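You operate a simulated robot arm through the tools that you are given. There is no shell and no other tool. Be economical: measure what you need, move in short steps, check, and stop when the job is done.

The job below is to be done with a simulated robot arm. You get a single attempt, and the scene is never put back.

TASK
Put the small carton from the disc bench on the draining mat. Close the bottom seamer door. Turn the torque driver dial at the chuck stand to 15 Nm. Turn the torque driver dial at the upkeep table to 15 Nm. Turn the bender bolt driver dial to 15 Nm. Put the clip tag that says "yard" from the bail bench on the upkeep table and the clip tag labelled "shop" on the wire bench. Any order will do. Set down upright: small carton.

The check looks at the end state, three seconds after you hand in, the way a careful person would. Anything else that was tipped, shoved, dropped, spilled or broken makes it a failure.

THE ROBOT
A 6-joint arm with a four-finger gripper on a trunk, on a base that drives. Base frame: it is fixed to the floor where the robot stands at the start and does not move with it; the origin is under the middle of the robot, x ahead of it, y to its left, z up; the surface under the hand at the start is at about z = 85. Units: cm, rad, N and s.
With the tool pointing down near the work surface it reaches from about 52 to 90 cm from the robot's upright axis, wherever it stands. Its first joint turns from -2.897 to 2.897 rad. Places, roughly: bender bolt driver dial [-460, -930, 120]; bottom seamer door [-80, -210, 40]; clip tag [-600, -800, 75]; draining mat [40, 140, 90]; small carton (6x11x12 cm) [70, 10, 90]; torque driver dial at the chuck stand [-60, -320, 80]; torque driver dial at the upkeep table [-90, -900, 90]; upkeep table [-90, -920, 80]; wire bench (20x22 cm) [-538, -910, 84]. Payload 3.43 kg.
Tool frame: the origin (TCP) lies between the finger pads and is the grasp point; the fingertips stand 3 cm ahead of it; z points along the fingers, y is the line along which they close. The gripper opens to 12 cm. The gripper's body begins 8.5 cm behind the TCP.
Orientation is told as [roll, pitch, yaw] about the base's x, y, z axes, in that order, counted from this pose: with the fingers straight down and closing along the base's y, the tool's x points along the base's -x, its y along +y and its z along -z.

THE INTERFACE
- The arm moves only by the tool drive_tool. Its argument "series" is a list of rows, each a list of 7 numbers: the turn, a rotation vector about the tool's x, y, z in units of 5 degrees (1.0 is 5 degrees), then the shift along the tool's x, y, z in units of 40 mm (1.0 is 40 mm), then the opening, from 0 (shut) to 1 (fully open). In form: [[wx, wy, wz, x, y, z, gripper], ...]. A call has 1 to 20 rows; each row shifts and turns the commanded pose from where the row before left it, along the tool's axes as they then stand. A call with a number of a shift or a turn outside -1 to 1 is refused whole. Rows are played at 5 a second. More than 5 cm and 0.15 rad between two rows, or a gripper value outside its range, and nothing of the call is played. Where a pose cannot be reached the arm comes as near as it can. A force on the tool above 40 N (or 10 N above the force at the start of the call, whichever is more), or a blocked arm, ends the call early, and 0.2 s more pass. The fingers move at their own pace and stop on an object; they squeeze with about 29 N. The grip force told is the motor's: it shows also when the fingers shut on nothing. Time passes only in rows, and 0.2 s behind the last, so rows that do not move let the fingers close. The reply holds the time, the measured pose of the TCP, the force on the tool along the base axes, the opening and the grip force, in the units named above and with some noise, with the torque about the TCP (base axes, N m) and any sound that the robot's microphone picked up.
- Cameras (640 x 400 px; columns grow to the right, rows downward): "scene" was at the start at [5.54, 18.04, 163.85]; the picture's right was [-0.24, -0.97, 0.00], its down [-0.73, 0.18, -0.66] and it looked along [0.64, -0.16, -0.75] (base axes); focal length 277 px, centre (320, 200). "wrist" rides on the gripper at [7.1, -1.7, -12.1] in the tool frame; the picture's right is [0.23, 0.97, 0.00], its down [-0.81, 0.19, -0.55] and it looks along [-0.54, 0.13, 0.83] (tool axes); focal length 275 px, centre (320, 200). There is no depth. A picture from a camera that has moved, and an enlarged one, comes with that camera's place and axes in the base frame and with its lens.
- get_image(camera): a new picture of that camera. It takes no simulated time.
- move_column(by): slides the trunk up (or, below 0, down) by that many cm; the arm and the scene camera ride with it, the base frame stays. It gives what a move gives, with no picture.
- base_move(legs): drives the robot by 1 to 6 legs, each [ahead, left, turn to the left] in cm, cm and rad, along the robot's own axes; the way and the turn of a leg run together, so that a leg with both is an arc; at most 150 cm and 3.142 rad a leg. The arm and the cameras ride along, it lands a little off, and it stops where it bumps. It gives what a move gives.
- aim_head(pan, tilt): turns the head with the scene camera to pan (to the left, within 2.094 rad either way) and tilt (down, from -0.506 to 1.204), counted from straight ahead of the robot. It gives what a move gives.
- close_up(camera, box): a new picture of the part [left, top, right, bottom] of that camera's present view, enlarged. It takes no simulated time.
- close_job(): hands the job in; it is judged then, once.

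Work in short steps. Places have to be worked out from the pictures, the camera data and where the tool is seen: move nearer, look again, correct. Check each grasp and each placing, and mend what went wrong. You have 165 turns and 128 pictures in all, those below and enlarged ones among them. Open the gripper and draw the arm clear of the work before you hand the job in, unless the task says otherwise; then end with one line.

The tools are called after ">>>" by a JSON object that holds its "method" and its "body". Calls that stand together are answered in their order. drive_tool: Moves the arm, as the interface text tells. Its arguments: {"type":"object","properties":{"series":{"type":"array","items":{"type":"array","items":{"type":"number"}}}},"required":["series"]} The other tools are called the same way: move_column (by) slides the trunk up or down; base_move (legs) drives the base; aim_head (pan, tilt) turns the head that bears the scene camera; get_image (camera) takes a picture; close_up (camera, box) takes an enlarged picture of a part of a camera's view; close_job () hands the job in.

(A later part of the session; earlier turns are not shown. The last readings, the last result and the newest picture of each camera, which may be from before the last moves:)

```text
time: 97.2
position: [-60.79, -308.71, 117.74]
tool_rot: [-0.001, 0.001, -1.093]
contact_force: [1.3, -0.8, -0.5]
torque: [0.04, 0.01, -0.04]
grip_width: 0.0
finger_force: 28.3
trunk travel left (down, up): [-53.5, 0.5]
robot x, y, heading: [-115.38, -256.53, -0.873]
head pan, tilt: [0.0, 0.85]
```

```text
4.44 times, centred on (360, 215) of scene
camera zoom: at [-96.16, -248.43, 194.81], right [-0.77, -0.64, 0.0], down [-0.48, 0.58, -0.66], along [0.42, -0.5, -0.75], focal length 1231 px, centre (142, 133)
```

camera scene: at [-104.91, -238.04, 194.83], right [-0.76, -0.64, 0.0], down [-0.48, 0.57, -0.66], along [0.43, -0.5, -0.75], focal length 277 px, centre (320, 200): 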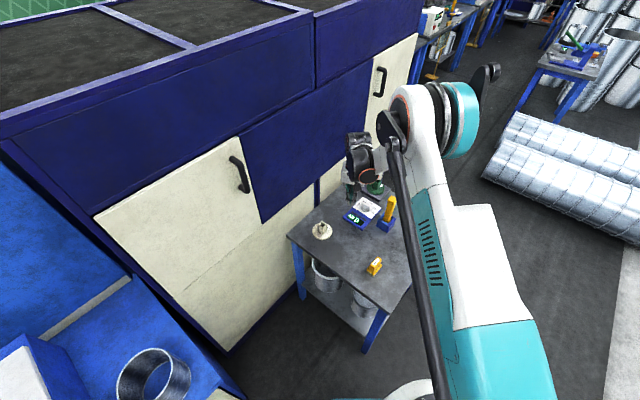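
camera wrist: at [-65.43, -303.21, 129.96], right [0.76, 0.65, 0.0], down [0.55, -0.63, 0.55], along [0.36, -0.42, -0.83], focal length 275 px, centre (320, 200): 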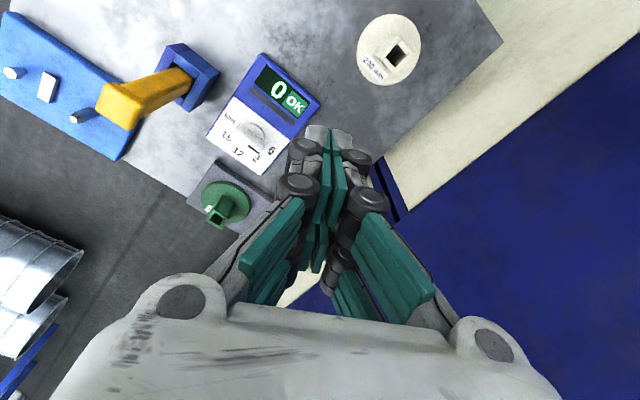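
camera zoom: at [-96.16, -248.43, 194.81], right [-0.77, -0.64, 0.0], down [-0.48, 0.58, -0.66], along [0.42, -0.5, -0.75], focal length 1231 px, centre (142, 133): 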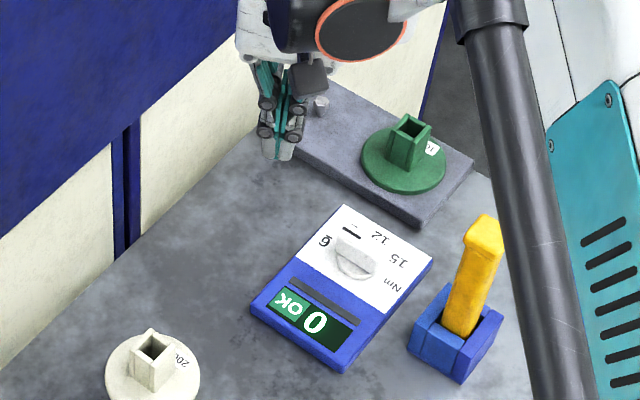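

Zoom the wrist camera on the dial to read the scale.

>>> {"method": "close_up", "body": {"camera": "wrist", "box": [195, 45, 335, 185]}}

```text
2.86 times, centred on (265, 115) of wrist
camera zoom: at [-65.43, -303.21, 129.96], right [0.76, 0.65, 0.0], down [0.55, -0.63, 0.55], along [0.36, -0.42, -0.83], focal length 786 px, centre (477, 443)
```

zoom: 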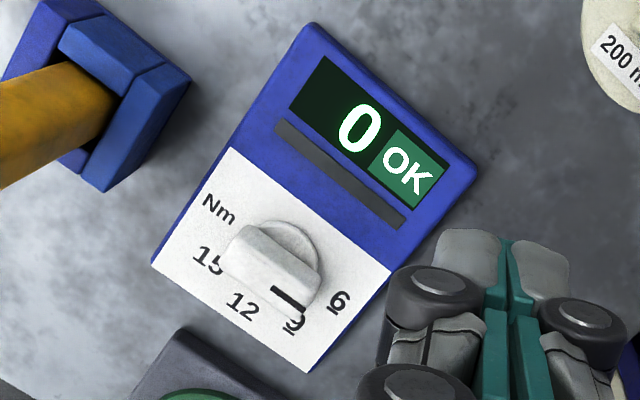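

The scale reads 6, 9, 12, 15 around the knob. I move the open gripper over the dial for a closer straight view.

>>> {"method": "drive_tool", "body": {"series": [[0, 0, 0, -0.672, -0.474, 0.386, 0.3], [0, 0, 0, -0.672, -0.474, 0.386, 0.6], [0, 0, 0, -0.672, -0.474, 0.386, 0.6], [0, 0, 0, -0.672, -0.474, 0.386, 0.6], [0, 0, 0, -0.672, -0.474, 0.386, 0.6]]}}

>>> {"method": "get_image", "body": {"camera": "wrist"}}

```text
time: 98.4
position: [-64.33, -323.75, 111.35]
tool_rot: [0.0, -0.004, -1.09]
contact_force: [0.0, -0.3, -0.5]
torque: [-0.01, -0.02, 0.03]
grip_width: 7.19
finger_force: 0.0
out of reach, approached as far as the arm can: row 5
trunk travel left (down, up): [-53.5, 0.5]
robot x, y, heading: [-115.06, -256.45, -0.874]
head pan, tilt: [0.0, 0.85]
```

```text
91 pictures are left
camera wrist: at [-68.93, -318.16, 123.46], right [0.76, 0.65, 0.0], down [0.54, -0.63, 0.56], along [0.36, -0.42, -0.83], focal length 275 px, centre (320, 200)
```

wrist: 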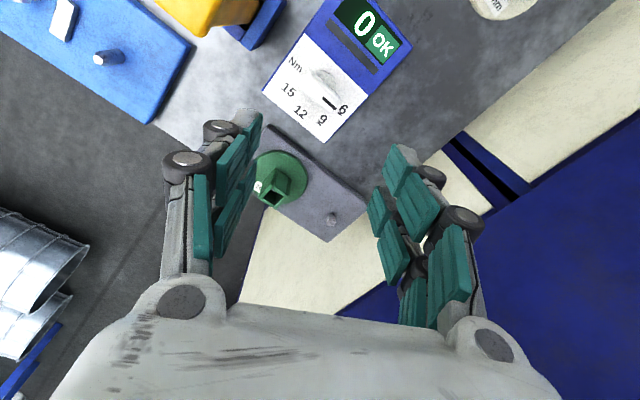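

>>> {"method": "close_up", "body": {"camera": "wrist", "box": [260, 40, 380, 140]}}

```text
4.00 times, centred on (320, 90) of wrist
camera zoom: at [-68.93, -318.16, 123.46], right [0.76, 0.65, 0.0], down [0.54, -0.63, 0.56], along [0.36, -0.42, -0.83], focal length 1101 px, centre (320, 640)
```

zoom: 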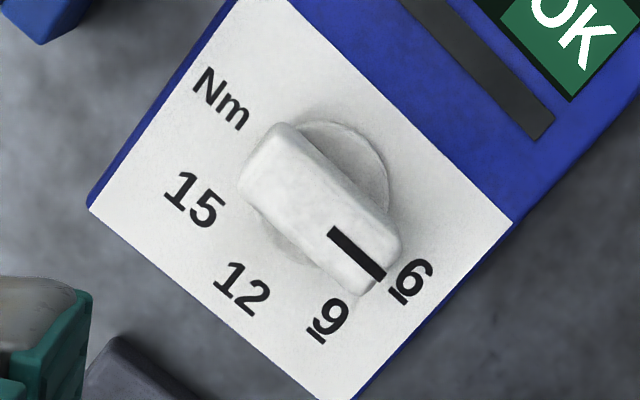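

The knob's pointer is at 6; bar along world x; centre ≈(-63.6,-324.4). It needs ≈133° clockwise (seen from above) to 15. I raise the arm, turn to yaw 0 so fingers straddle the bar, move the base 4 cm nearer, then lower the trunk.

>>> {"method": "drive_tool", "body": {"series": [[0, 0, -1, 0, 0, -0.9, 0.6], [0, 0, -1, 0, 0, -0.9, 0.6], [0, 0, -1, 0, 0, -0.9, 0.6], [0, 0, -1, 0, 0, -0.9, 0.6], [0, 0, -1, 0, 0, 0, 0.6], [0, 0, -1, 0, 0, 0, 0.6], [0, 0, -1, 0, 0, 0, 0.6], [0, 0, -1, 0, 0, 0, 0.6], [0, 0, -1, 0, 0, 0, 0.6], [0, 0, -1, 0, 0, 0, 0.6], [0, 0, -1, 0, 0, 0, 0.6], [0, 0, -1, 0, 0, 0, 0.6], [0, 0, -0.5, 0, 0, 0, 0.6]]}}

>>> {"method": "base_move", "body": {"legs": [[4, 0, 0]]}}

>>> {"method": "move_column", "body": {"by": -25}}

>>> {"method": "get_image", "body": {"camera": "scene"}}

```text
time: 101.2
position: [-64.07, -323.6, 125.85]
tool_rot: [-0.002, 0.002, 0.002]
contact_force: [0.5, 0.0, 0.1]
torque: [0.03, -0.03, 0.02]
grip_width: 7.21
finger_force: 0.0
trunk travel left (down, up): [-53.5, 0.5]
robot x, y, heading: [-115.64, -256.5, -0.864]
head pan, tilt: [0.0, 0.85]
```

```text
time: 102.1
position: [-61.07, -326.85, 125.66]
tool_rot: [0.001, 0.002, -0.001]
contact_force: [1.0, -0.5, -1.2]
torque: [0.09, 0.08, 0.01]
grip_width: 7.2
finger_force: 0.0
trunk travel left (down, up): [-53.5, 0.5]
robot x, y, heading: [-112.85, -259.46, -0.873]
head pan, tilt: [0.0, 0.85]
```

```text
time: 104.7
position: [-61.45, -326.62, 100.87]
tool_rot: [-0.001, 0.001, -0.001]
contact_force: [-0.1, -0.4, 0.0]
torque: [0.01, 0.03, 0.02]
grip_width: 7.2
finger_force: 0.1
trunk travel left (down, up): [-28.5, 25.5]
robot x, y, heading: [-112.95, -259.38, -0.872]
head pan, tilt: [0.0, 0.85]
```

```text
89 pictures are left
camera scene: at [-93.85, -251.19, 169.84], right [-0.77, -0.64, 0.0], down [-0.48, 0.57, -0.66], along [0.42, -0.5, -0.75], focal length 277 px, centre (320, 200)
```

scene: 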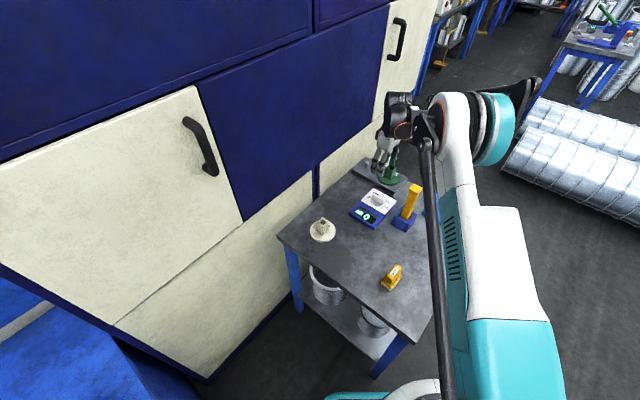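

Shift to the knob centre and view it with the wrist camera.

>>> {"method": "drive_tool", "body": {"series": [[0, 0, 0, 0.54, 0.55, 0, 0.6]]}}

>>> {"method": "get_image", "body": {"camera": "wrist"}}

>>> {"method": "close_up", "body": {"camera": "scene", "box": [330, 140, 450, 240]}}

```text
time: 105.1
position: [-63.7, -324.38, 100.76]
tool_rot: [-0.003, 0.0, 0.0]
contact_force: [-0.3, 1.4, 0.9]
torque: [-0.02, -0.03, 0.0]
grip_width: 7.19
finger_force: 0.1
trunk travel left (down, up): [-28.5, 25.5]
robot x, y, heading: [-112.88, -259.8, -0.869]
head pan, tilt: [0.0, 0.85]
```

```text
88 pictures are left
camera wrist: at [-70.73, -326.15, 112.98], right [-0.23, 0.97, 0.0], down [0.81, 0.19, 0.55], along [0.54, 0.13, -0.83], focal length 275 px, centre (320, 200)
```

wrist: 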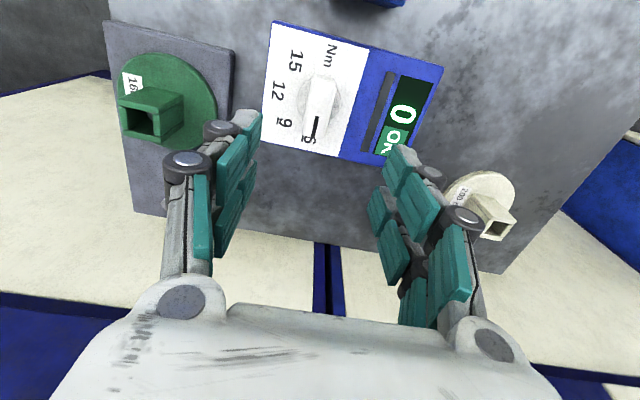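

```text
4.00 times, centred on (390, 190) of scene
camera zoom: at [-93.89, -251.14, 169.84], right [-0.77, -0.64, 0.0], down [-0.48, 0.57, -0.66], along [0.43, -0.51, -0.75], focal length 1108 px, centre (40, 240)
```

zoom: 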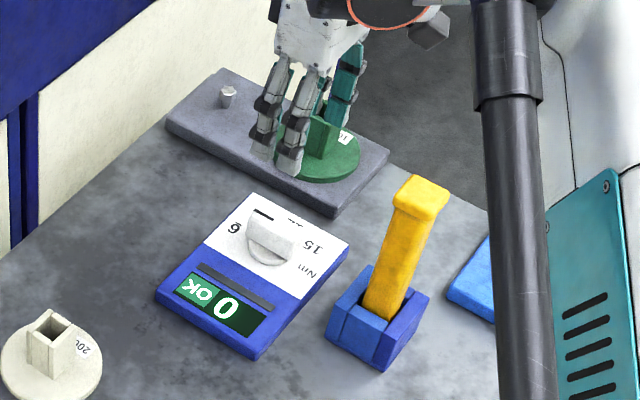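

The post top is at ≈(-76,-324,100), close to where the wrist camera would pass. So I tilt the hand 17° away (+x) and then lower over the knob, stopping just above.

>>> {"method": "drive_tool", "body": {"series": [[0, 1, 0, 0.06, 0, 0, 0.6], [0, 1, 0, 0.06, 0, 0, 0.6], [0, 1, 0, 0, 0, 0, 0.6], [0, 0.5, 0, 0, 0, 0, 0.6], [0, 0, 0, -0.257, 0, 0.817, 0.6], [0, 0, 0, -0.257, 0, 0.817, 0.6], [0, 0, 0, -0.257, 0, 0.817, 0.6], [0, 0, 0, -0.17, 0, 0.54, 0.6]]}}

>>> {"method": "close_up", "body": {"camera": "scene", "box": [330, 140, 450, 240]}}

>>> {"method": "get_image", "body": {"camera": "wrist"}}

```text
time: 106.9
position: [-64.14, -323.94, 88.54]
tool_rot: [-0.001, 0.306, -0.002]
contact_force: [-0.5, 0.8, 1.0]
torque: [0.03, -0.03, -0.02]
grip_width: 7.2
finger_force: 0.1
out of reach, approached as far as the arm can: row 8
trunk travel left (down, up): [-28.5, 25.5]
robot x, y, heading: [-113.02, -259.5, -0.87]
head pan, tilt: [0.0, 0.85]
```

```text
4.00 times, centred on (390, 190) of scene
camera zoom: at [-93.85, -251.18, 169.83], right [-0.77, -0.64, 0.0], down [-0.48, 0.57, -0.66], along [0.42, -0.5, -0.75], focal length 1108 px, centre (40, 240)
```

zoom: 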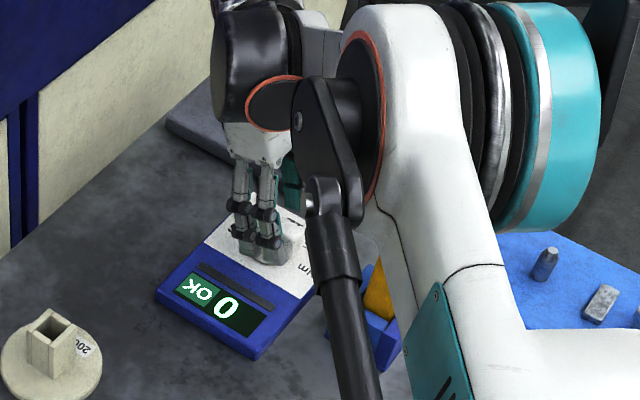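

```text
85 pictures are left
camera wrist: at [-67.24, -325.68, 102.36], right [-0.22, 0.97, 0.07], down [0.94, 0.19, 0.28], along [0.26, 0.13, -0.96], focal length 275 px, centre (320, 200)
```

wrist: 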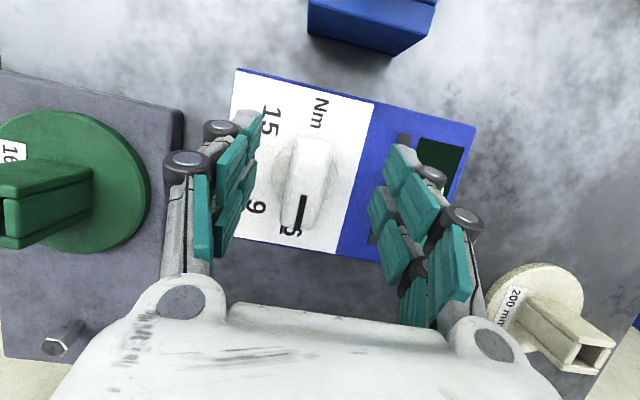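

The elbow is close over the post here and reach is at its limit. Safer to work this dial from the −y side. I rise, untilt, raise the trunk and drive around.

>>> {"method": "drive_tool", "body": {"series": [[0, 0, 0, 0.257, 0, -0.817, 0.6], [0, 0, 0, 0.257, 0, -0.817, 0.6], [0, 0, 0, 0.257, 0, -0.817, 0.6], [0, 0, 0, 0.257, 0, -0.817, 0.6], [0, -1, 0, 0, 0, 0, 0.6], [0, -1, 0, 0, 0, 0, 0.6], [0, -1, 0, 0, 0, 0, 0.6], [0, -0.5, 0, 0, 0, 0, 0.6]]}}

>>> {"method": "move_column", "body": {"by": 20}}

>>> {"method": "base_move", "body": {"legs": [[-55, 0, 0]]}}

>>> {"method": "get_image", "body": {"camera": "scene"}}

```text
time: 108.7
position: [-64.33, -324.14, 102.38]
tool_rot: [-0.001, -0.001, -0.001]
contact_force: [-0.8, -1.4, -0.1]
torque: [0.04, 0.03, 0.02]
grip_width: 7.17
finger_force: 0.0
trunk travel left (down, up): [-28.5, 25.5]
robot x, y, heading: [-113.01, -259.47, -0.873]
head pan, tilt: [0.0, 0.85]
```

```text
time: 110.9
position: [-64.34, -324.06, 122.32]
tool_rot: [0.001, -0.001, 0.0]
contact_force: [-0.5, 0.1, -0.1]
torque: [0.05, 0.06, 0.01]
grip_width: 7.21
finger_force: 0.1
trunk travel left (down, up): [-48.5, 5.5]
robot x, y, heading: [-113.09, -259.61, -0.871]
head pan, tilt: [0.0, 0.85]
```

```text
time: 114.0
position: [-97.95, -281.24, 122.5]
tool_rot: [-0.001, 0.0, 0.034]
contact_force: [-0.3, 0.9, 0.2]
torque: [-0.03, -0.02, 0.0]
grip_width: 7.22
finger_force: 0.0
trunk travel left (down, up): [-48.5, 5.5]
robot x, y, heading: [-148.91, -218.17, -0.835]
head pan, tilt: [0.0, 0.85]
```

```text
84 pictures are left
camera scene: at [-130.08, -209.36, 189.83], right [-0.74, -0.67, 0.0], down [-0.5, 0.56, -0.66], along [0.44, -0.49, -0.75], focal length 277 px, centre (320, 200)
```

scene: 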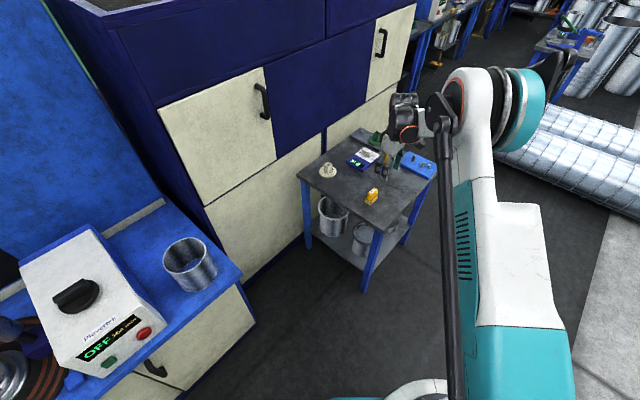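

Drive around: turn to face −y, go down the aisle, turn left to face the table from the −y side.

>>> {"method": "base_move", "body": {"legs": [[0, 0, -0.735], [150, 0, 0], [40, 0, 0], [0, 0, 1.5]]}}

>>> {"method": "aim_head", "body": {"pan": 0.0, "tilt": 0.7}}

>>> {"method": "get_image", "body": {"camera": "scene"}}

```text
time: 129.2
position: [-67.57, -415.89, 122.36]
tool_rot: [-0.001, 0.0, 0.827]
contact_force: [-0.8, 0.4, 0.5]
torque: [-0.01, 0.02, -0.02]
grip_width: 7.18
finger_force: 0.1
trunk travel left (down, up): [-48.5, 5.5]
robot x, y, heading: [-147.87, -408.19, -0.047]
head pan, tilt: [0.0, 0.85]
```

```text
time: 129.9
position: [-67.57, -415.83, 122.38]
tool_rot: [0.002, 0.001, 0.828]
contact_force: [-0.6, 1.2, 0.2]
torque: [-0.01, -0.05, 0.01]
grip_width: 7.2
finger_force: 0.1
trunk travel left (down, up): [-48.5, 5.5]
robot x, y, heading: [-147.65, -407.55, -0.046]
head pan, tilt: [0.0, 0.7]
```

```text
83 pictures are left
camera scene: at [-140.67, -388.26, 191.05], right [-0.04, -1.0, 0.0], down [-0.64, 0.03, -0.76], along [0.76, -0.03, -0.64], focal length 277 px, centre (320, 200)
```

scene: 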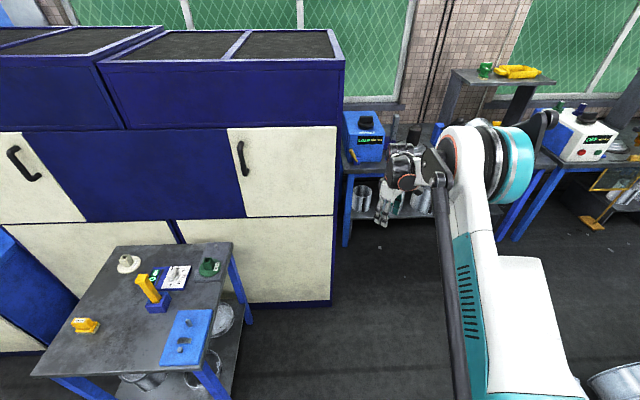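

All intact. Turn to heading 1.35, sidestep to the right, then move up to the table.

>>> {"method": "base_move", "body": {"legs": [[0, 0, 1.397], [0, -65, 0], [16, 0, 0]]}}

>>> {"method": "get_image", "body": {"camera": "scene"}}

>>> {"method": "get_image", "body": {"camera": "wrist"}}

```text
time: 137.9
position: [-61.81, -327.11, 122.19]
tool_rot: [0.0, 0.001, 2.241]
contact_force: [0.7, 1.2, -0.2]
torque: [-0.02, 0.03, 0.0]
grip_width: 7.22
finger_force: 0.0
trunk travel left (down, up): [-48.5, 5.5]
robot x, y, heading: [-82.52, -405.48, 1.366]
head pan, tilt: [0.0, 0.7]
```

```text
82 pictures are left
camera scene: at [-100.57, -394.69, 191.04], right [0.98, -0.2, 0.0], down [-0.13, -0.63, -0.76], along [0.15, 0.75, -0.65], focal length 277 px, centre (320, 200)
```

scene: 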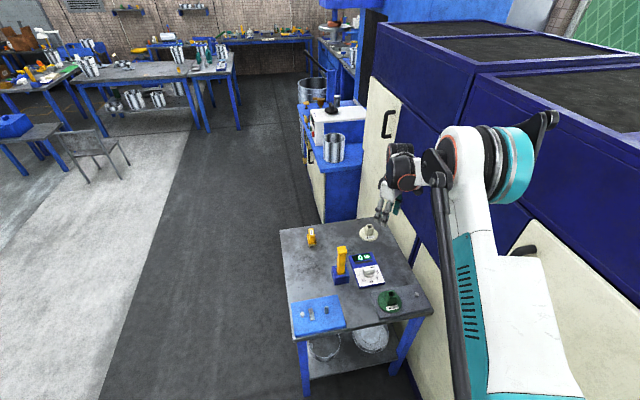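

```text
81 pictures are left
camera wrist: at [-55.92, -331.57, 134.47], right [-0.62, -0.78, 0.0], down [-0.65, 0.52, 0.55], along [-0.43, 0.34, -0.83], focal length 275 px, centre (320, 200)
```

wrist: 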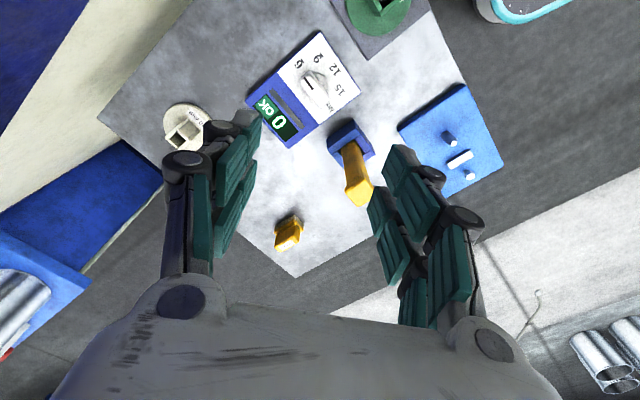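

Good position. Turn the tool to yaw ≈π, centre over the knob and lower the trunk by 22.

>>> {"method": "drive_tool", "body": {"series": [[0, 0, 0, -0.92, 0.04, 0, 0.6], [0, 0, -1, 0, 0, 0, 0.6], [0, 0, -1, 0, 0, 0, 0.6], [0, 0, -1, 0, 0, 0, 0.6], [0, 0, -1, 0, 0, 0, 0.6], [0, 0, -1, 0, 0, 0, 0.6], [0, 0, -1, 0, 0, 0, 0.6], [0, 0, -1, 0, 0, 0, 0.6], [0, 0, -1, 0, 0, 0, 0.6], [0, 0, -1, 0, 0, 0, 0.6], [0, 0, -1, 0, 0, 0, 0.6], [0, 0, -0.3, 0, 0, 0, 0.6]]}}

>>> {"method": "move_column", "body": {"by": -22}}

>>> {"method": "get_image", "body": {"camera": "wrist"}}

>>> {"method": "close_up", "body": {"camera": "scene", "box": [290, 160, 450, 300]}}

```text
time: 140.5
position: [-64.22, -324.49, 122.35]
tool_rot: [0.0, 0.002, 3.142]
contact_force: [0.3, -0.8, 0.8]
torque: [0.02, -0.02, 0.02]
grip_width: 7.21
finger_force: 0.0
trunk travel left (down, up): [-48.5, 5.5]
robot x, y, heading: [-82.03, -405.45, 1.37]
head pan, tilt: [0.0, 0.7]
```

```text
time: 142.8
position: [-64.18, -324.43, 100.46]
tool_rot: [0.0, 0.002, 3.141]
contact_force: [-0.6, 0.3, 0.1]
torque: [0.0, -0.01, 0.01]
grip_width: 7.21
finger_force: 0.1
trunk travel left (down, up): [-26.5, 27.5]
robot x, y, heading: [-82.12, -405.47, 1.368]
head pan, tilt: [0.0, 0.7]
```

```text
80 pictures are left
camera wrist: at [-57.01, -322.75, 112.65], right [0.23, -0.97, 0.0], down [-0.81, -0.19, 0.55], along [-0.54, -0.13, -0.83], focal length 275 px, centre (320, 200)
```

wrist: 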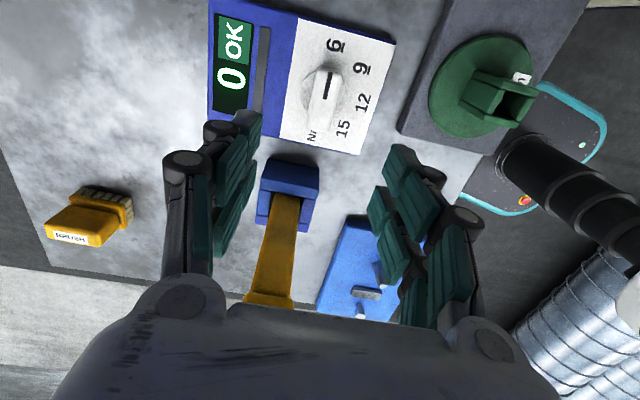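

```text
2.86 times, centred on (370, 230) of scene
camera zoom: at [-100.61, -394.94, 169.07], right [0.98, -0.2, 0.0], down [-0.13, -0.63, -0.76], along [0.15, 0.75, -0.64], focal length 792 px, centre (177, 114)
```

zoom: 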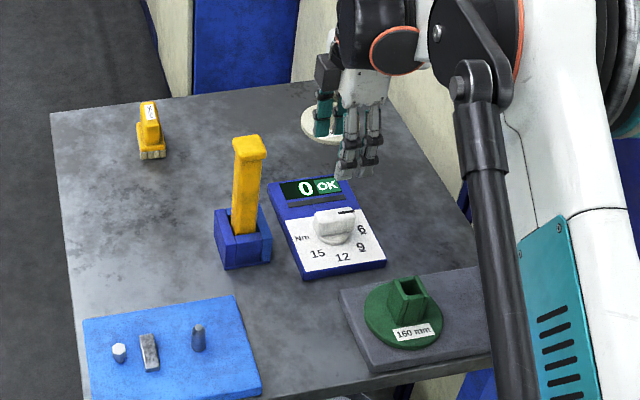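

Knob centre ≈(-63.7,-324.6) with the panel near z≈80. Lower to TCP z=85.

>>> {"method": "drive_tool", "body": {"series": [[0, 0, 0, 0.12, 0.05, 0.97, 0.6], [0, 0, 0, 0, 0, 0.97, 0.6], [0, 0, 0, 0, 0, 0.97, 0.6], [0, 0, 0, 0, 0, 0.97, 0.6]]}}

>>> {"method": "get_image", "body": {"camera": "wrist"}}

>>> {"method": "close_up", "body": {"camera": "scene", "box": [330, 180, 430, 260]}}

```text
time: 143.8
position: [-63.52, -324.72, 84.69]
tool_rot: [0.0, 0.001, 3.139]
contact_force: [-1.0, 0.0, 0.0]
torque: [0.04, -0.02, -0.02]
grip_width: 7.23
finger_force: 0.1
trunk travel left (down, up): [-26.5, 27.5]
robot x, y, heading: [-81.96, -405.42, 1.37]
head pan, tilt: [0.0, 0.7]
```

```text
78 pictures are left
camera wrist: at [-56.35, -323.08, 96.93], right [0.23, -0.97, 0.0], down [-0.81, -0.19, 0.55], along [-0.54, -0.13, -0.83], focal length 275 px, centre (320, 200)
```

wrist: 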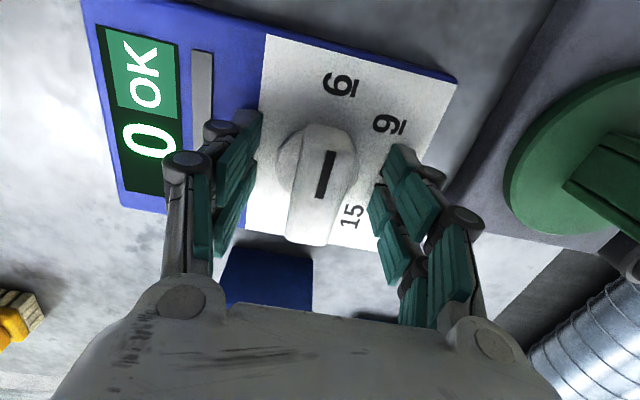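

```text
5.00 times, centred on (380, 220) of scene
camera zoom: at [-100.61, -394.95, 169.06], right [0.98, -0.2, 0.0], down [-0.13, -0.63, -0.76], along [0.15, 0.75, -0.64], focal length 1385 px, centre (20, 100)
```

zoom: 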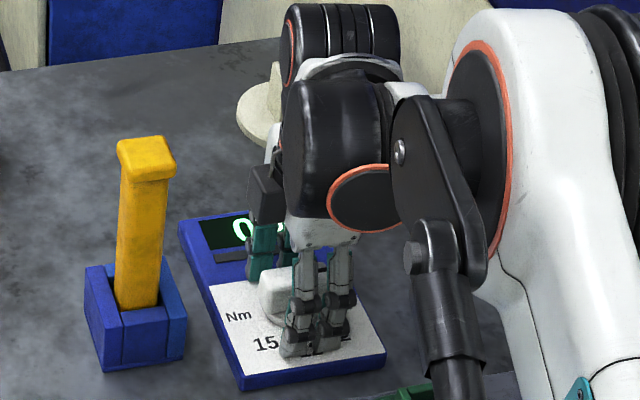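

The bar lies between the fingers. Close gently and read the width.

>>> {"method": "drive_tool", "body": {"series": [[0, 0, 0, 0, 0, 0.1, 0.4], [0, 0, 0, 0, 0, 0, 0.25], [0, 0, 0, 0, 0, 0, 0.1], [0, 0, 0, 0, 0, 0, 0.1]]}}

>>> {"method": "get_image", "body": {"camera": "wrist"}}

```text
time: 144.3
position: [-63.52, -324.81, 84.92]
tool_rot: [-0.002, 0.002, 3.14]
contact_force: [2.6, 14.6, 35.2]
torque: [-0.57, 0.32, 0.14]
grip_width: 4.95
finger_force: 17.5
trunk travel left (down, up): [-26.5, 27.5]
robot x, y, heading: [-82.42, -405.15, 1.374]
head pan, tilt: [0.0, 0.7]
stopped in row 2: the force on the tool passed its limit at 48 N (the readings are from after the stop); the commanded pose is now the measured one
```

```text
76 pictures are left
camera wrist: at [-56.34, -323.09, 97.2], right [0.23, -0.97, 0.0], down [-0.81, -0.19, 0.55], along [-0.54, -0.13, -0.83], focal length 275 px, centre (320, 200)
```

wrist: 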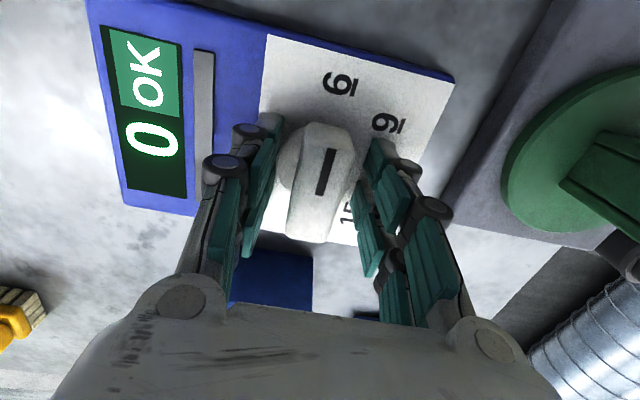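

The tips pressed on the panel (z≈81.8). Open a bit, rise 1 cm and close again.

>>> {"method": "drive_tool", "body": {"series": [[0, 0, 0, 0, 0, 0, 0.55], [0, 0, 0, 0, 0, -0.25, 0.55], [0, 0, 0, 0, 0, 0, 0.4], [0, 0, 0, 0, 0, 0, 0.3], [0, 0, 0, 0, 0, 0, 0.2], [0, 0, 0, 0, 0, 0, 0.1], [0, 0, 0, 0, 0, 0, 0.1]]}}

>>> {"method": "get_image", "body": {"camera": "wrist"}}

```text
time: 145.9
position: [-63.49, -324.64, 85.5]
tool_rot: [0.002, 0.002, 3.141]
contact_force: [3.7, 32.4, 13.8]
torque: [0.68, -0.01, 0.0]
grip_width: 4.41
finger_force: 44.9
trunk travel left (down, up): [-26.5, 27.5]
robot x, y, heading: [-82.46, -405.18, 1.369]
head pan, tilt: [0.0, 0.7]
```

```text
75 pictures are left
camera wrist: at [-56.28, -322.9, 97.76], right [0.23, -0.97, 0.0], down [-0.81, -0.19, 0.55], along [-0.54, -0.13, -0.83], focal length 275 px, centre (320, 200)
```

wrist: 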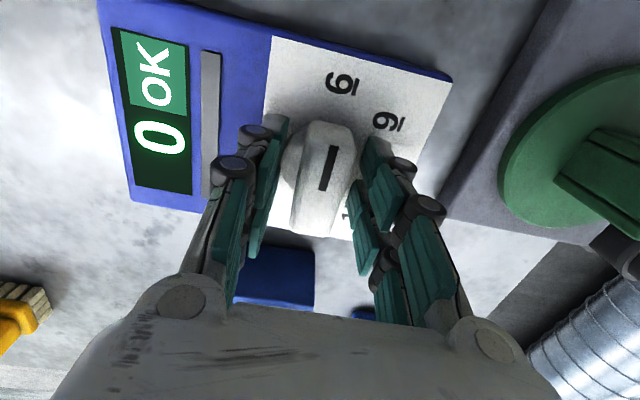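

The fingers are clamping the knob's base disc rather than the bar. Open, rise another 1 cm and close again.

>>> {"method": "drive_tool", "body": {"series": [[0, 0, 0, 0, 0, 0, 0.55], [0, 0, 0, 0, -0.07, -0.27, 0.55], [0, 0, 0, 0, 0, 0, 0.4], [0, 0, 0, 0, 0, 0, 0.3], [0, 0, 0, 0, 0, 0, 0.2], [0, 0, 0, 0, 0, 0, 0.1], [0, 0, 0, 0, 0, 0, 0.1]]}}

>>> {"method": "get_image", "body": {"camera": "wrist"}}

```text
time: 147.5
position: [-63.52, -324.56, 86.63]
tool_rot: [0.003, 0.001, 3.138]
contact_force: [-2.7, -20.5, -9.4]
torque: [-0.71, -0.01, 0.02]
grip_width: 2.39
finger_force: 44.9
trunk travel left (down, up): [-26.5, 27.5]
robot x, y, heading: [-82.41, -405.25, 1.371]
head pan, tilt: [0.0, 0.7]
```

```text
74 pictures are left
camera wrist: at [-56.25, -322.85, 98.85], right [0.23, -0.97, 0.0], down [-0.81, -0.19, 0.55], along [-0.54, -0.13, -0.83], focal length 275 px, centre (320, 200)
```

wrist: 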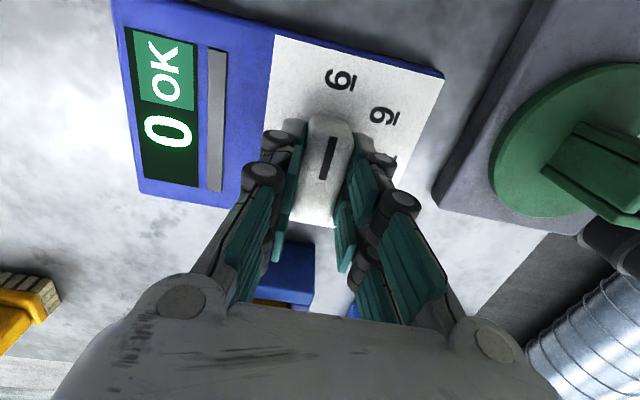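

Now the bar is clamped (2.4 cm). Ease the side load and turn clockwise 50°.

>>> {"method": "drive_tool", "body": {"series": [[0, 0, 0, 0, 0.06, 0, 0.1], [0, 0, 1, 0, 0, 0, 0.1], [0, 0, 1, 0, 0, 0, 0.1], [0, 0, 1, 0, 0, 0, 0.1], [0, 0, 1, 0, 0, 0, 0.1], [0, 0, 1, 0, 0, 0, 0.1], [0, 0, 1, 0, 0, 0, 0.1], [0, 0, 1, 0, 0, 0, 0.1], [0, 0, 1, 0, 0, 0, 0.1], [0, 0, 1, 0, 0, 0, 0.1], [0, 0, 1, 0, 0, 0, 0.1]]}}

>>> {"method": "get_image", "body": {"camera": "wrist"}}

```text
time: 149.9
position: [-63.46, -324.61, 86.55]
tool_rot: [-0.001, 0.004, 2.266]
contact_force: [7.8, 30.2, 22.2]
torque: [0.49, -0.54, 0.02]
grip_width: 2.39
finger_force: 45.2
trunk travel left (down, up): [-26.5, 27.5]
robot x, y, heading: [-82.36, -405.32, 1.373]
head pan, tilt: [0.0, 0.7]
```

```text
73 pictures are left
camera wrist: at [-57.56, -328.98, 98.87], right [-0.6, -0.8, 0.0], down [-0.67, 0.5, 0.55], along [-0.44, 0.33, -0.83], focal length 275 px, centre (320, 200)
```

wrist: 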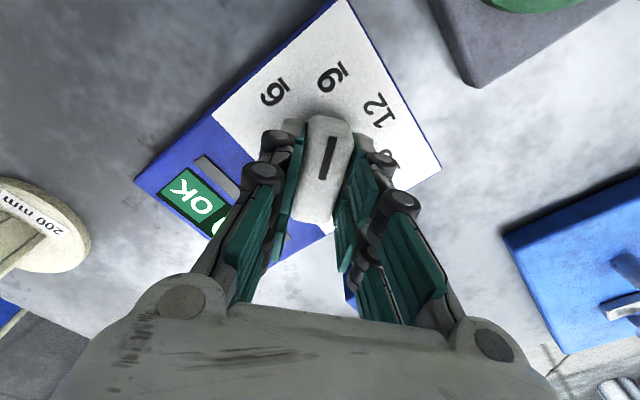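

The knob turned and is just past 9. Ease the side load and turn 60° more.

>>> {"method": "drive_tool", "body": {"series": [[0, 0, 0, -0.04, -0.03, -0.05, 0.1], [0, 0, 1, 0, 0, 0, 0.1], [0, 0, 1, 0, 0, 0, 0.1], [0, 0, 1, 0, 0, 0, 0.1], [0, 0, 1, 0, 0, 0, 0.1], [0, 0, 1, 0, 0, 0, 0.1], [0, 0, 1, 0, 0, 0, 0.1], [0, 0, 1, 0, 0, 0, 0.1], [0, 0, 1, 0, 0, 0, 0.1], [0, 0, 1, 0, 0, 0, 0.1], [0, 0, 1, 0, 0, 0, 0.1], [0, 0, 1, 0, 0, 0, 0.1], [0, 0, 1, 0, 0, 0, 0.1]]}}

>>> {"method": "get_image", "body": {"camera": "wrist"}}

```text
time: 152.7
position: [-63.35, -324.43, 86.81]
tool_rot: [-0.003, 0.003, 1.219]
contact_force: [9.6, -13.7, -23.8]
torque: [0.26, -0.42, 0.02]
grip_width: 2.39
finger_force: 45.8
trunk travel left (down, up): [-26.5, 27.5]
robot x, y, heading: [-82.38, -405.33, 1.37]
head pan, tilt: [0.0, 0.7]
```

```text
72 pictures are left
camera wrist: at [-64.27, -331.74, 99.01], right [-0.99, 0.12, 0.0], down [0.1, 0.83, 0.55], along [0.07, 0.55, -0.84], focal length 275 px, centre (320, 200)
```

wrist: 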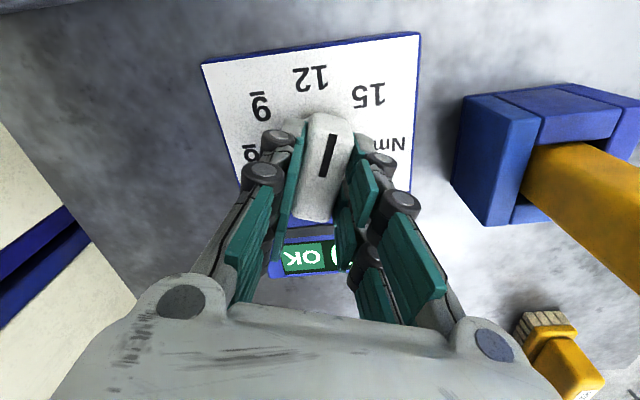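

Pointer lies between 12 and 15; about 24° remain. Turn 4.8 units more, then look before releasing.

>>> {"method": "drive_tool", "body": {"series": [[0, 0, 0, 0, 0, 0.05, 0.1], [0, 0, 1, 0, 0, 0, 0.1], [0, 0, 1, 0, 0, 0, 0.1], [0, 0, 1, 0, 0, 0, 0.1], [0, 0, 1, 0, 0, 0, 0.1], [0, 0, 0.8, 0, 0, 0, 0.1], [0, 0, 0, 0, 0, 0, 0.1]]}}

>>> {"method": "close_up", "body": {"camera": "wrist", "box": [190, 30, 450, 280]}}

```text
time: 154.3
position: [-63.46, -324.46, 86.73]
tool_rot: [-0.002, 0.002, 0.8]
contact_force: [16.3, -1.8, 11.5]
torque: [-0.76, 0.08, -0.01]
grip_width: 2.41
finger_force: 45.1
trunk travel left (down, up): [-26.5, 27.5]
robot x, y, heading: [-82.12, -405.36, 1.373]
head pan, tilt: [0.0, 0.7]
```

```text
1.60 times, centred on (320, 155) of wrist
camera zoom: at [-67.12, -330.8, 99.0], right [-0.86, 0.51, 0.0], down [0.43, 0.72, 0.55], along [0.28, 0.47, -0.83], focal length 440 px, centre (320, 272)
```

zoom: 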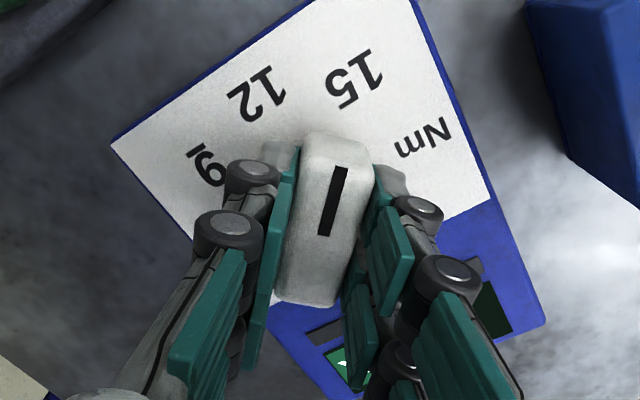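

It points near 15. Release, rise and check the alignment.

>>> {"method": "drive_tool", "body": {"series": [[0, 0, 0, 0, 0, 0, 0.3], [0, 0, 0, 0, 0, 0, 0.5], [0, 0, 0, 0, 0, -0.9, 0.5], [0, 0, 0, 0, 0, -0.9, 0.5], [0, 0, 0, 0, 0, -0.9, 0.5], [0, 0, 0, 0, 0, -0.9, 0.5]]}}

>>> {"method": "close_up", "body": {"camera": "wrist", "box": [240, 20, 400, 140]}}

```text
time: 155.7
position: [-63.56, -324.37, 100.87]
tool_rot: [-0.002, 0.001, 0.802]
contact_force: [1.2, 0.6, 0.1]
torque: [0.0, 0.03, 0.0]
grip_width: 6.0
finger_force: 0.0
trunk travel left (down, up): [-26.5, 27.5]
robot x, y, heading: [-82.02, -405.04, 1.366]
head pan, tilt: [0.0, 0.7]
```

```text
3.33 times, centred on (320, 80) of wrist
camera zoom: at [-67.23, -330.72, 113.21], right [-0.86, 0.51, 0.0], down [0.43, 0.72, 0.55], along [0.28, 0.47, -0.83], focal length 918 px, centre (320, 600)
```

zoom: 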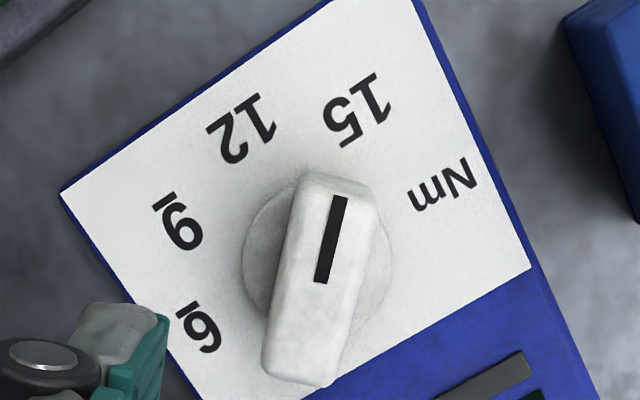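

Computed: 15 sits at ≈15.6° and the pointer at ≈12–13° in the same frame, so it is ~3° short. I go down, re-grip and turn 3° more.

>>> {"method": "drive_tool", "body": {"series": [[0, 0, 0, 0, 0, 0.9, 0.5], [0, 0, 0, 0, 0, 0.9, 0.5], [0, 0, 0, 0, 0, 0.9, 0.5], [0, 0, 0, 0, 0, 0.85, 0.5], [0, 0, 0, 0, 0, 0, 0.3], [0, 0, 0, 0, 0, 0, 0.1], [0, 0, 0, 0, 0, 0, 0.1], [0, 0, 0.3, 0, 0, 0, 0.1], [0, 0, 0.3, 0, 0, 0, 0.1], [0, 0, 0, 0, 0, 0, 0.1], [0, 0, 0, 0, 0, 0, 0.3], [0, 0, 0, 0, 0, 0, 0.5], [0, 0, 0, 0, 0, -0.9, 0.5], [0, 0, 0, 0, 0, -0.9, 0.5], [0, 0, 0, 0, 0, -0.9, 0.5], [0, 0, 0, 0, 0, -0.9, 0.5]]}}

>>> {"method": "close_up", "body": {"camera": "wrist", "box": [240, 20, 400, 140]}}

```text
time: 159.1
position: [-63.59, -324.48, 101.31]
tool_rot: [-0.002, 0.004, 0.749]
contact_force: [-0.2, -0.1, -0.2]
torque: [0.0, 0.01, 0.0]
grip_width: 6.01
finger_force: 0.1
trunk travel left (down, up): [-26.5, 27.5]
robot x, y, heading: [-82.4, -405.24, 1.367]
head pan, tilt: [0.0, 0.7]
```

```text
3.33 times, centred on (320, 80) of wrist
camera zoom: at [-67.66, -330.55, 113.52], right [-0.83, 0.56, 0.0], down [0.46, 0.69, 0.55], along [0.31, 0.46, -0.83], focal length 918 px, centre (320, 600)
```

zoom: 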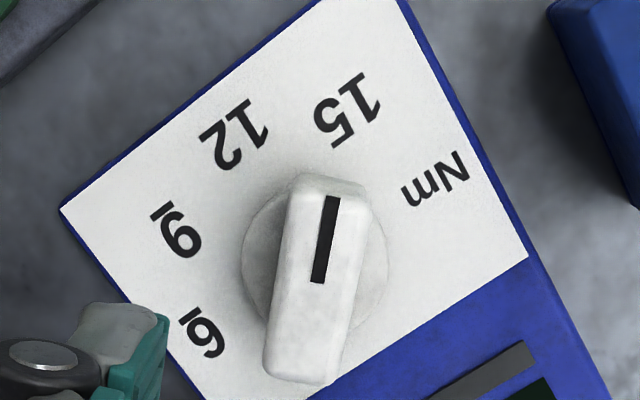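

The pointer now agrees with 15 within about 2°. Next I raise the trunk, back away and turn toward the far end of the hall for the upkeep table.

>>> {"method": "move_column", "body": {"by": 22}}

>>> {"method": "base_move", "body": {"legs": [[-28, 0, 0], [0, 75, 0], [0, 0, -2.93]]}}

>>> {"method": "aim_head", "body": {"pan": 0.0, "tilt": 0.35}}

>>> {"method": "get_image", "body": {"camera": "scene"}}

```text
time: 161.4
position: [-63.54, -324.41, 123.16]
tool_rot: [-0.004, 0.002, 0.75]
contact_force: [0.0, -0.6, 0.0]
torque: [0.0, -0.03, 0.0]
grip_width: 6.0
finger_force: 0.1
trunk travel left (down, up): [-48.5, 5.5]
robot x, y, heading: [-81.95, -405.09, 1.367]
head pan, tilt: [0.0, 0.7]
```

```text
time: 174.1
position: [-167.34, -500.92, 123.19]
tool_rot: [-0.005, 0.001, -2.226]
contact_force: [0.7, -0.1, -0.5]
torque: [0.03, -0.01, 0.04]
grip_width: 6.01
finger_force: 0.2
trunk travel left (down, up): [-48.5, 5.5]
robot x, y, heading: [-162.88, -418.25, -1.601]
head pan, tilt: [0.0, 0.7]
```

```text
time: 174.9
position: [-167.37, -500.84, 123.27]
tool_rot: [-0.004, 0.003, -2.223]
contact_force: [0.1, 0.5, -0.2]
torque: [-0.02, 0.0, 0.01]
grip_width: 6.01
finger_force: 0.1
trunk travel left (down, up): [-48.5, 5.5]
robot x, y, heading: [-162.87, -417.99, -1.599]
head pan, tilt: [0.0, 0.351]
```

```text
68 pictures are left
camera scene: at [-142.96, -426.04, 194.19], right [-1.0, 0.03, 0.0], down [0.01, 0.34, -0.94], along [-0.03, -0.94, -0.34], focal length 277 px, centre (320, 200)
```

scene: 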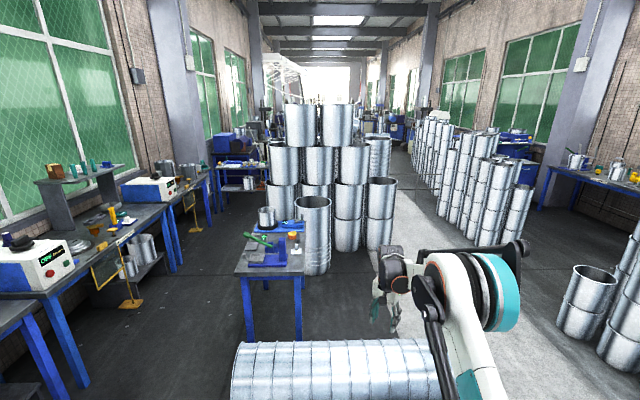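

Lying cans block straight ahead, but the left aisle (x≈-85…20) is open. Drive along x≈-33 and look again.

>>> {"method": "base_move", "body": {"legs": [[0, 130, 0.03], [150, 0, 0], [90, 0, 0]]}}

>>> {"method": "get_image", "body": {"camera": "scene"}}

```text
time: 179.9
position: [-59.86, -504.17, 122.92]
tool_rot: [-0.006, 0.004, -2.205]
contact_force: [0.5, -1.4, -0.3]
torque: [0.16, 0.05, 0.01]
grip_width: 6.0
finger_force: 0.0
trunk travel left (down, up): [-48.5, 5.5]
robot x, y, heading: [-56.82, -420.71, -1.585]
head pan, tilt: [0.0, 0.351]
stopped in leg 1: the robot was blocked; the commanded pose is now the measured one
```

```text
67 pictures are left
camera scene: at [-36.86, -429.23, 194.12], right [-1.0, 0.01, 0.0], down [0.0, 0.35, -0.94], along [-0.01, -0.94, -0.35], focal length 277 px, centre (320, 200)
```

scene: 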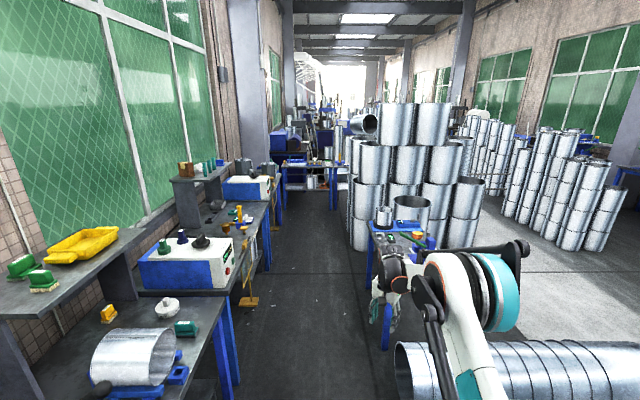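

Blocked at x≈-57. Look to the left to see what the base touched.

>>> {"method": "aim_head", "body": {"pan": 1.2, "tilt": 1.0}}

>>> {"method": "get_image", "body": {"camera": "scene"}}

```text
time: 181.3
position: [-60.24, -503.65, 123.28]
tool_rot: [-0.005, 0.002, -2.206]
contact_force: [-0.5, 0.1, -0.1]
torque: [-0.02, 0.05, 0.02]
grip_width: 6.0
finger_force: 0.0
trunk travel left (down, up): [-48.5, 5.5]
robot x, y, heading: [-57.13, -420.85, -1.589]
head pan, tilt: [1.201, 1.0]
```

```text
66 pictures are left
camera scene: at [-30.54, -421.77, 188.73], right [-0.38, -0.93, 0.0], down [-0.78, 0.32, -0.54], along [0.5, -0.2, -0.84], focal length 277 px, centre (320, 200)
```

scene: 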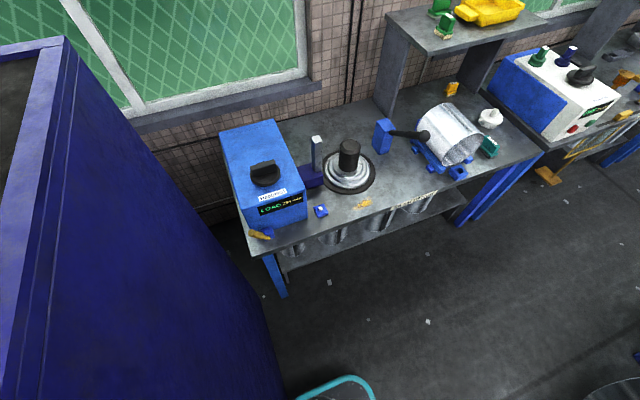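

The base corner touched the big navy cabinet. Go ahead first, then left, then on down the aisle.

>>> {"method": "base_move", "body": {"legs": [[45, 0, 0], [0, 23, 0.02], [150, 0, 0], [40, 0, 0]]}}

>>> {"method": "aim_head", "body": {"pan": 0.0, "tilt": 0.45}}

>>> {"method": "get_image", "body": {"camera": "scene"}}

```text
time: 194.6
position: [-38.13, -741.11, 123.2]
tool_rot: [-0.003, 0.004, -2.196]
contact_force: [0.2, -0.9, -0.3]
torque: [0.04, 0.02, -0.01]
grip_width: 6.02
finger_force: 0.1
trunk travel left (down, up): [-48.5, 5.5]
robot x, y, heading: [-35.84, -657.93, -1.577]
head pan, tilt: [1.201, 1.0]
```

```text
time: 196.0
position: [-38.13, -740.94, 123.22]
tool_rot: [-0.004, 0.002, -2.196]
contact_force: [0.0, -0.3, -0.3]
torque: [-0.01, -0.01, -0.02]
grip_width: 6.0
finger_force: 0.0
trunk travel left (down, up): [-48.5, 5.5]
robot x, y, heading: [-35.62, -658.31, -1.576]
head pan, tilt: [0.0, 0.45]
```

```text
65 pictures are left
camera scene: at [-15.75, -665.58, 193.27], right [-1.0, 0.0, 0.0], down [0.0, 0.44, -0.9], along [0.0, -0.9, -0.44], focal length 277 px, centre (320, 200)
```

scene: 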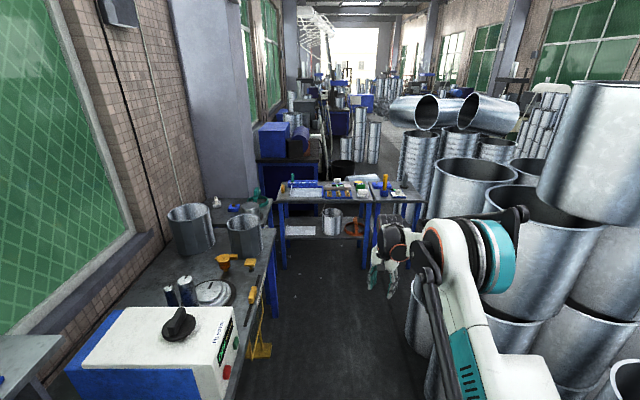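

The upkeep table stands ahead (front edge y≈-890). Zoom on it and on the cans to its right.

>>> {"method": "close_up", "body": {"camera": "scene", "box": [270, 160, 450, 260]}}

>>> {"method": "aim_head", "body": {"pan": -0.5, "tilt": 0.75}}

>>> {"method": "get_image", "body": {"camera": "scene"}}

```text
3.56 times, centred on (360, 210) of scene
camera zoom: at [-15.75, -665.58, 193.27], right [-1.0, 0.0, 0.0], down [0.0, 0.44, -0.9], along [0.0, -0.9, -0.44], focal length 985 px, centre (178, 164)
```

zoom: 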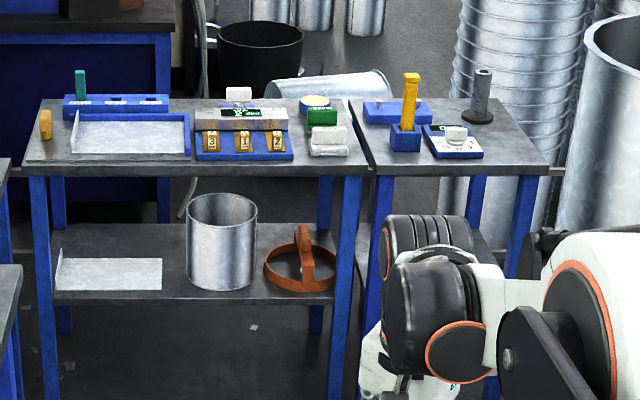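

```text
time: 196.9
position: [-38.11, -741.11, 123.29]
tool_rot: [-0.002, 0.001, -2.198]
contact_force: [0.2, -0.7, 0.3]
torque: [-0.01, 0.0, 0.0]
grip_width: 5.98
finger_force: 0.1
trunk travel left (down, up): [-48.5, 5.5]
robot x, y, heading: [-35.72, -658.01, -1.575]
head pan, tilt: [-0.499, 0.75]
```

```text
63 pictures are left
camera scene: at [-19.7, -663.65, 190.64], right [-0.88, 0.48, 0.0], down [0.33, 0.6, -0.73], along [-0.35, -0.64, -0.68], focal length 277 px, centre (320, 200)
```

scene: 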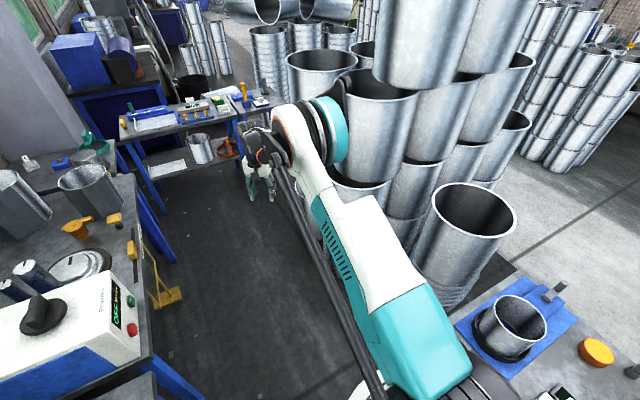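

The dial knob is at ≈(-89,-903) on the right-hand table, with a post 13 cm to its +x side. Move 70 cm nearer and check the floor to the right.

>>> {"method": "base_move", "body": {"legs": [[70, 0, 0]]}}

>>> {"method": "aim_head", "body": {"pan": -0.3, "tilt": 0.7}}

>>> {"method": "get_image", "body": {"camera": "scene"}}

```text
time: 200.8
position: [-39.28, -811.61, 123.21]
tool_rot: [-0.004, 0.001, -2.204]
contact_force: [-0.2, -0.4, -0.5]
torque: [-0.02, -0.01, 0.01]
grip_width: 6.0
finger_force: 0.1
trunk travel left (down, up): [-48.5, 5.5]
robot x, y, heading: [-35.99, -728.7, -1.584]
head pan, tilt: [-0.499, 0.75]
```

```text
time: 201.5
position: [-39.37, -811.47, 123.27]
tool_rot: [-0.003, 0.003, -2.205]
contact_force: [-0.6, 0.4, -0.3]
torque: [0.0, 0.0, -0.04]
grip_width: 6.0
finger_force: 0.0
trunk travel left (down, up): [-48.5, 5.5]
robot x, y, heading: [-36.34, -728.94, -1.588]
head pan, tilt: [-0.3, 0.7]
```

```text
62 pictures are left
camera scene: at [-18.89, -735.13, 191.06], right [-0.95, 0.31, 0.0], down [0.2, 0.61, -0.76], along [-0.23, -0.73, -0.64], focal length 277 px, centre (320, 200)
```

scene: 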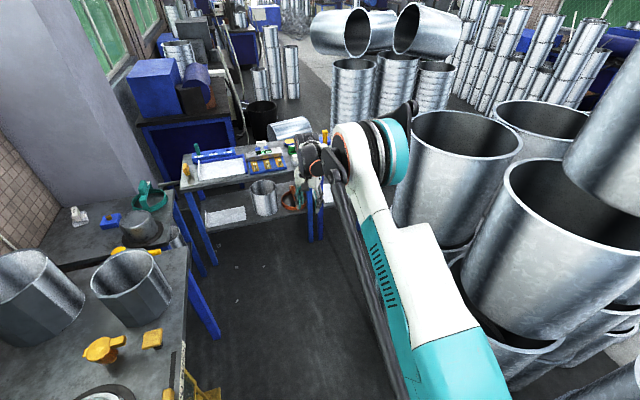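

Check what the wrist camera sees around (-60,-830) before going further.

>>> {"method": "get_image", "body": {"camera": "wrist"}}

```text
61 pictures are left
camera wrist: at [-36.3, -804.9, 135.48], right [0.92, -0.39, 0.0], down [-0.32, -0.77, 0.55], along [-0.22, -0.51, -0.83], focal length 275 px, centre (320, 200)
```

wrist: 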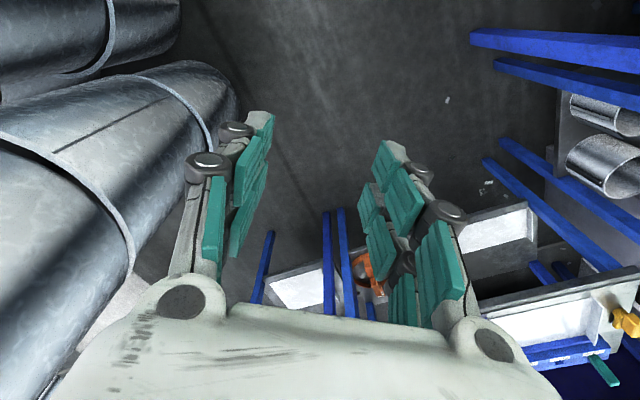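

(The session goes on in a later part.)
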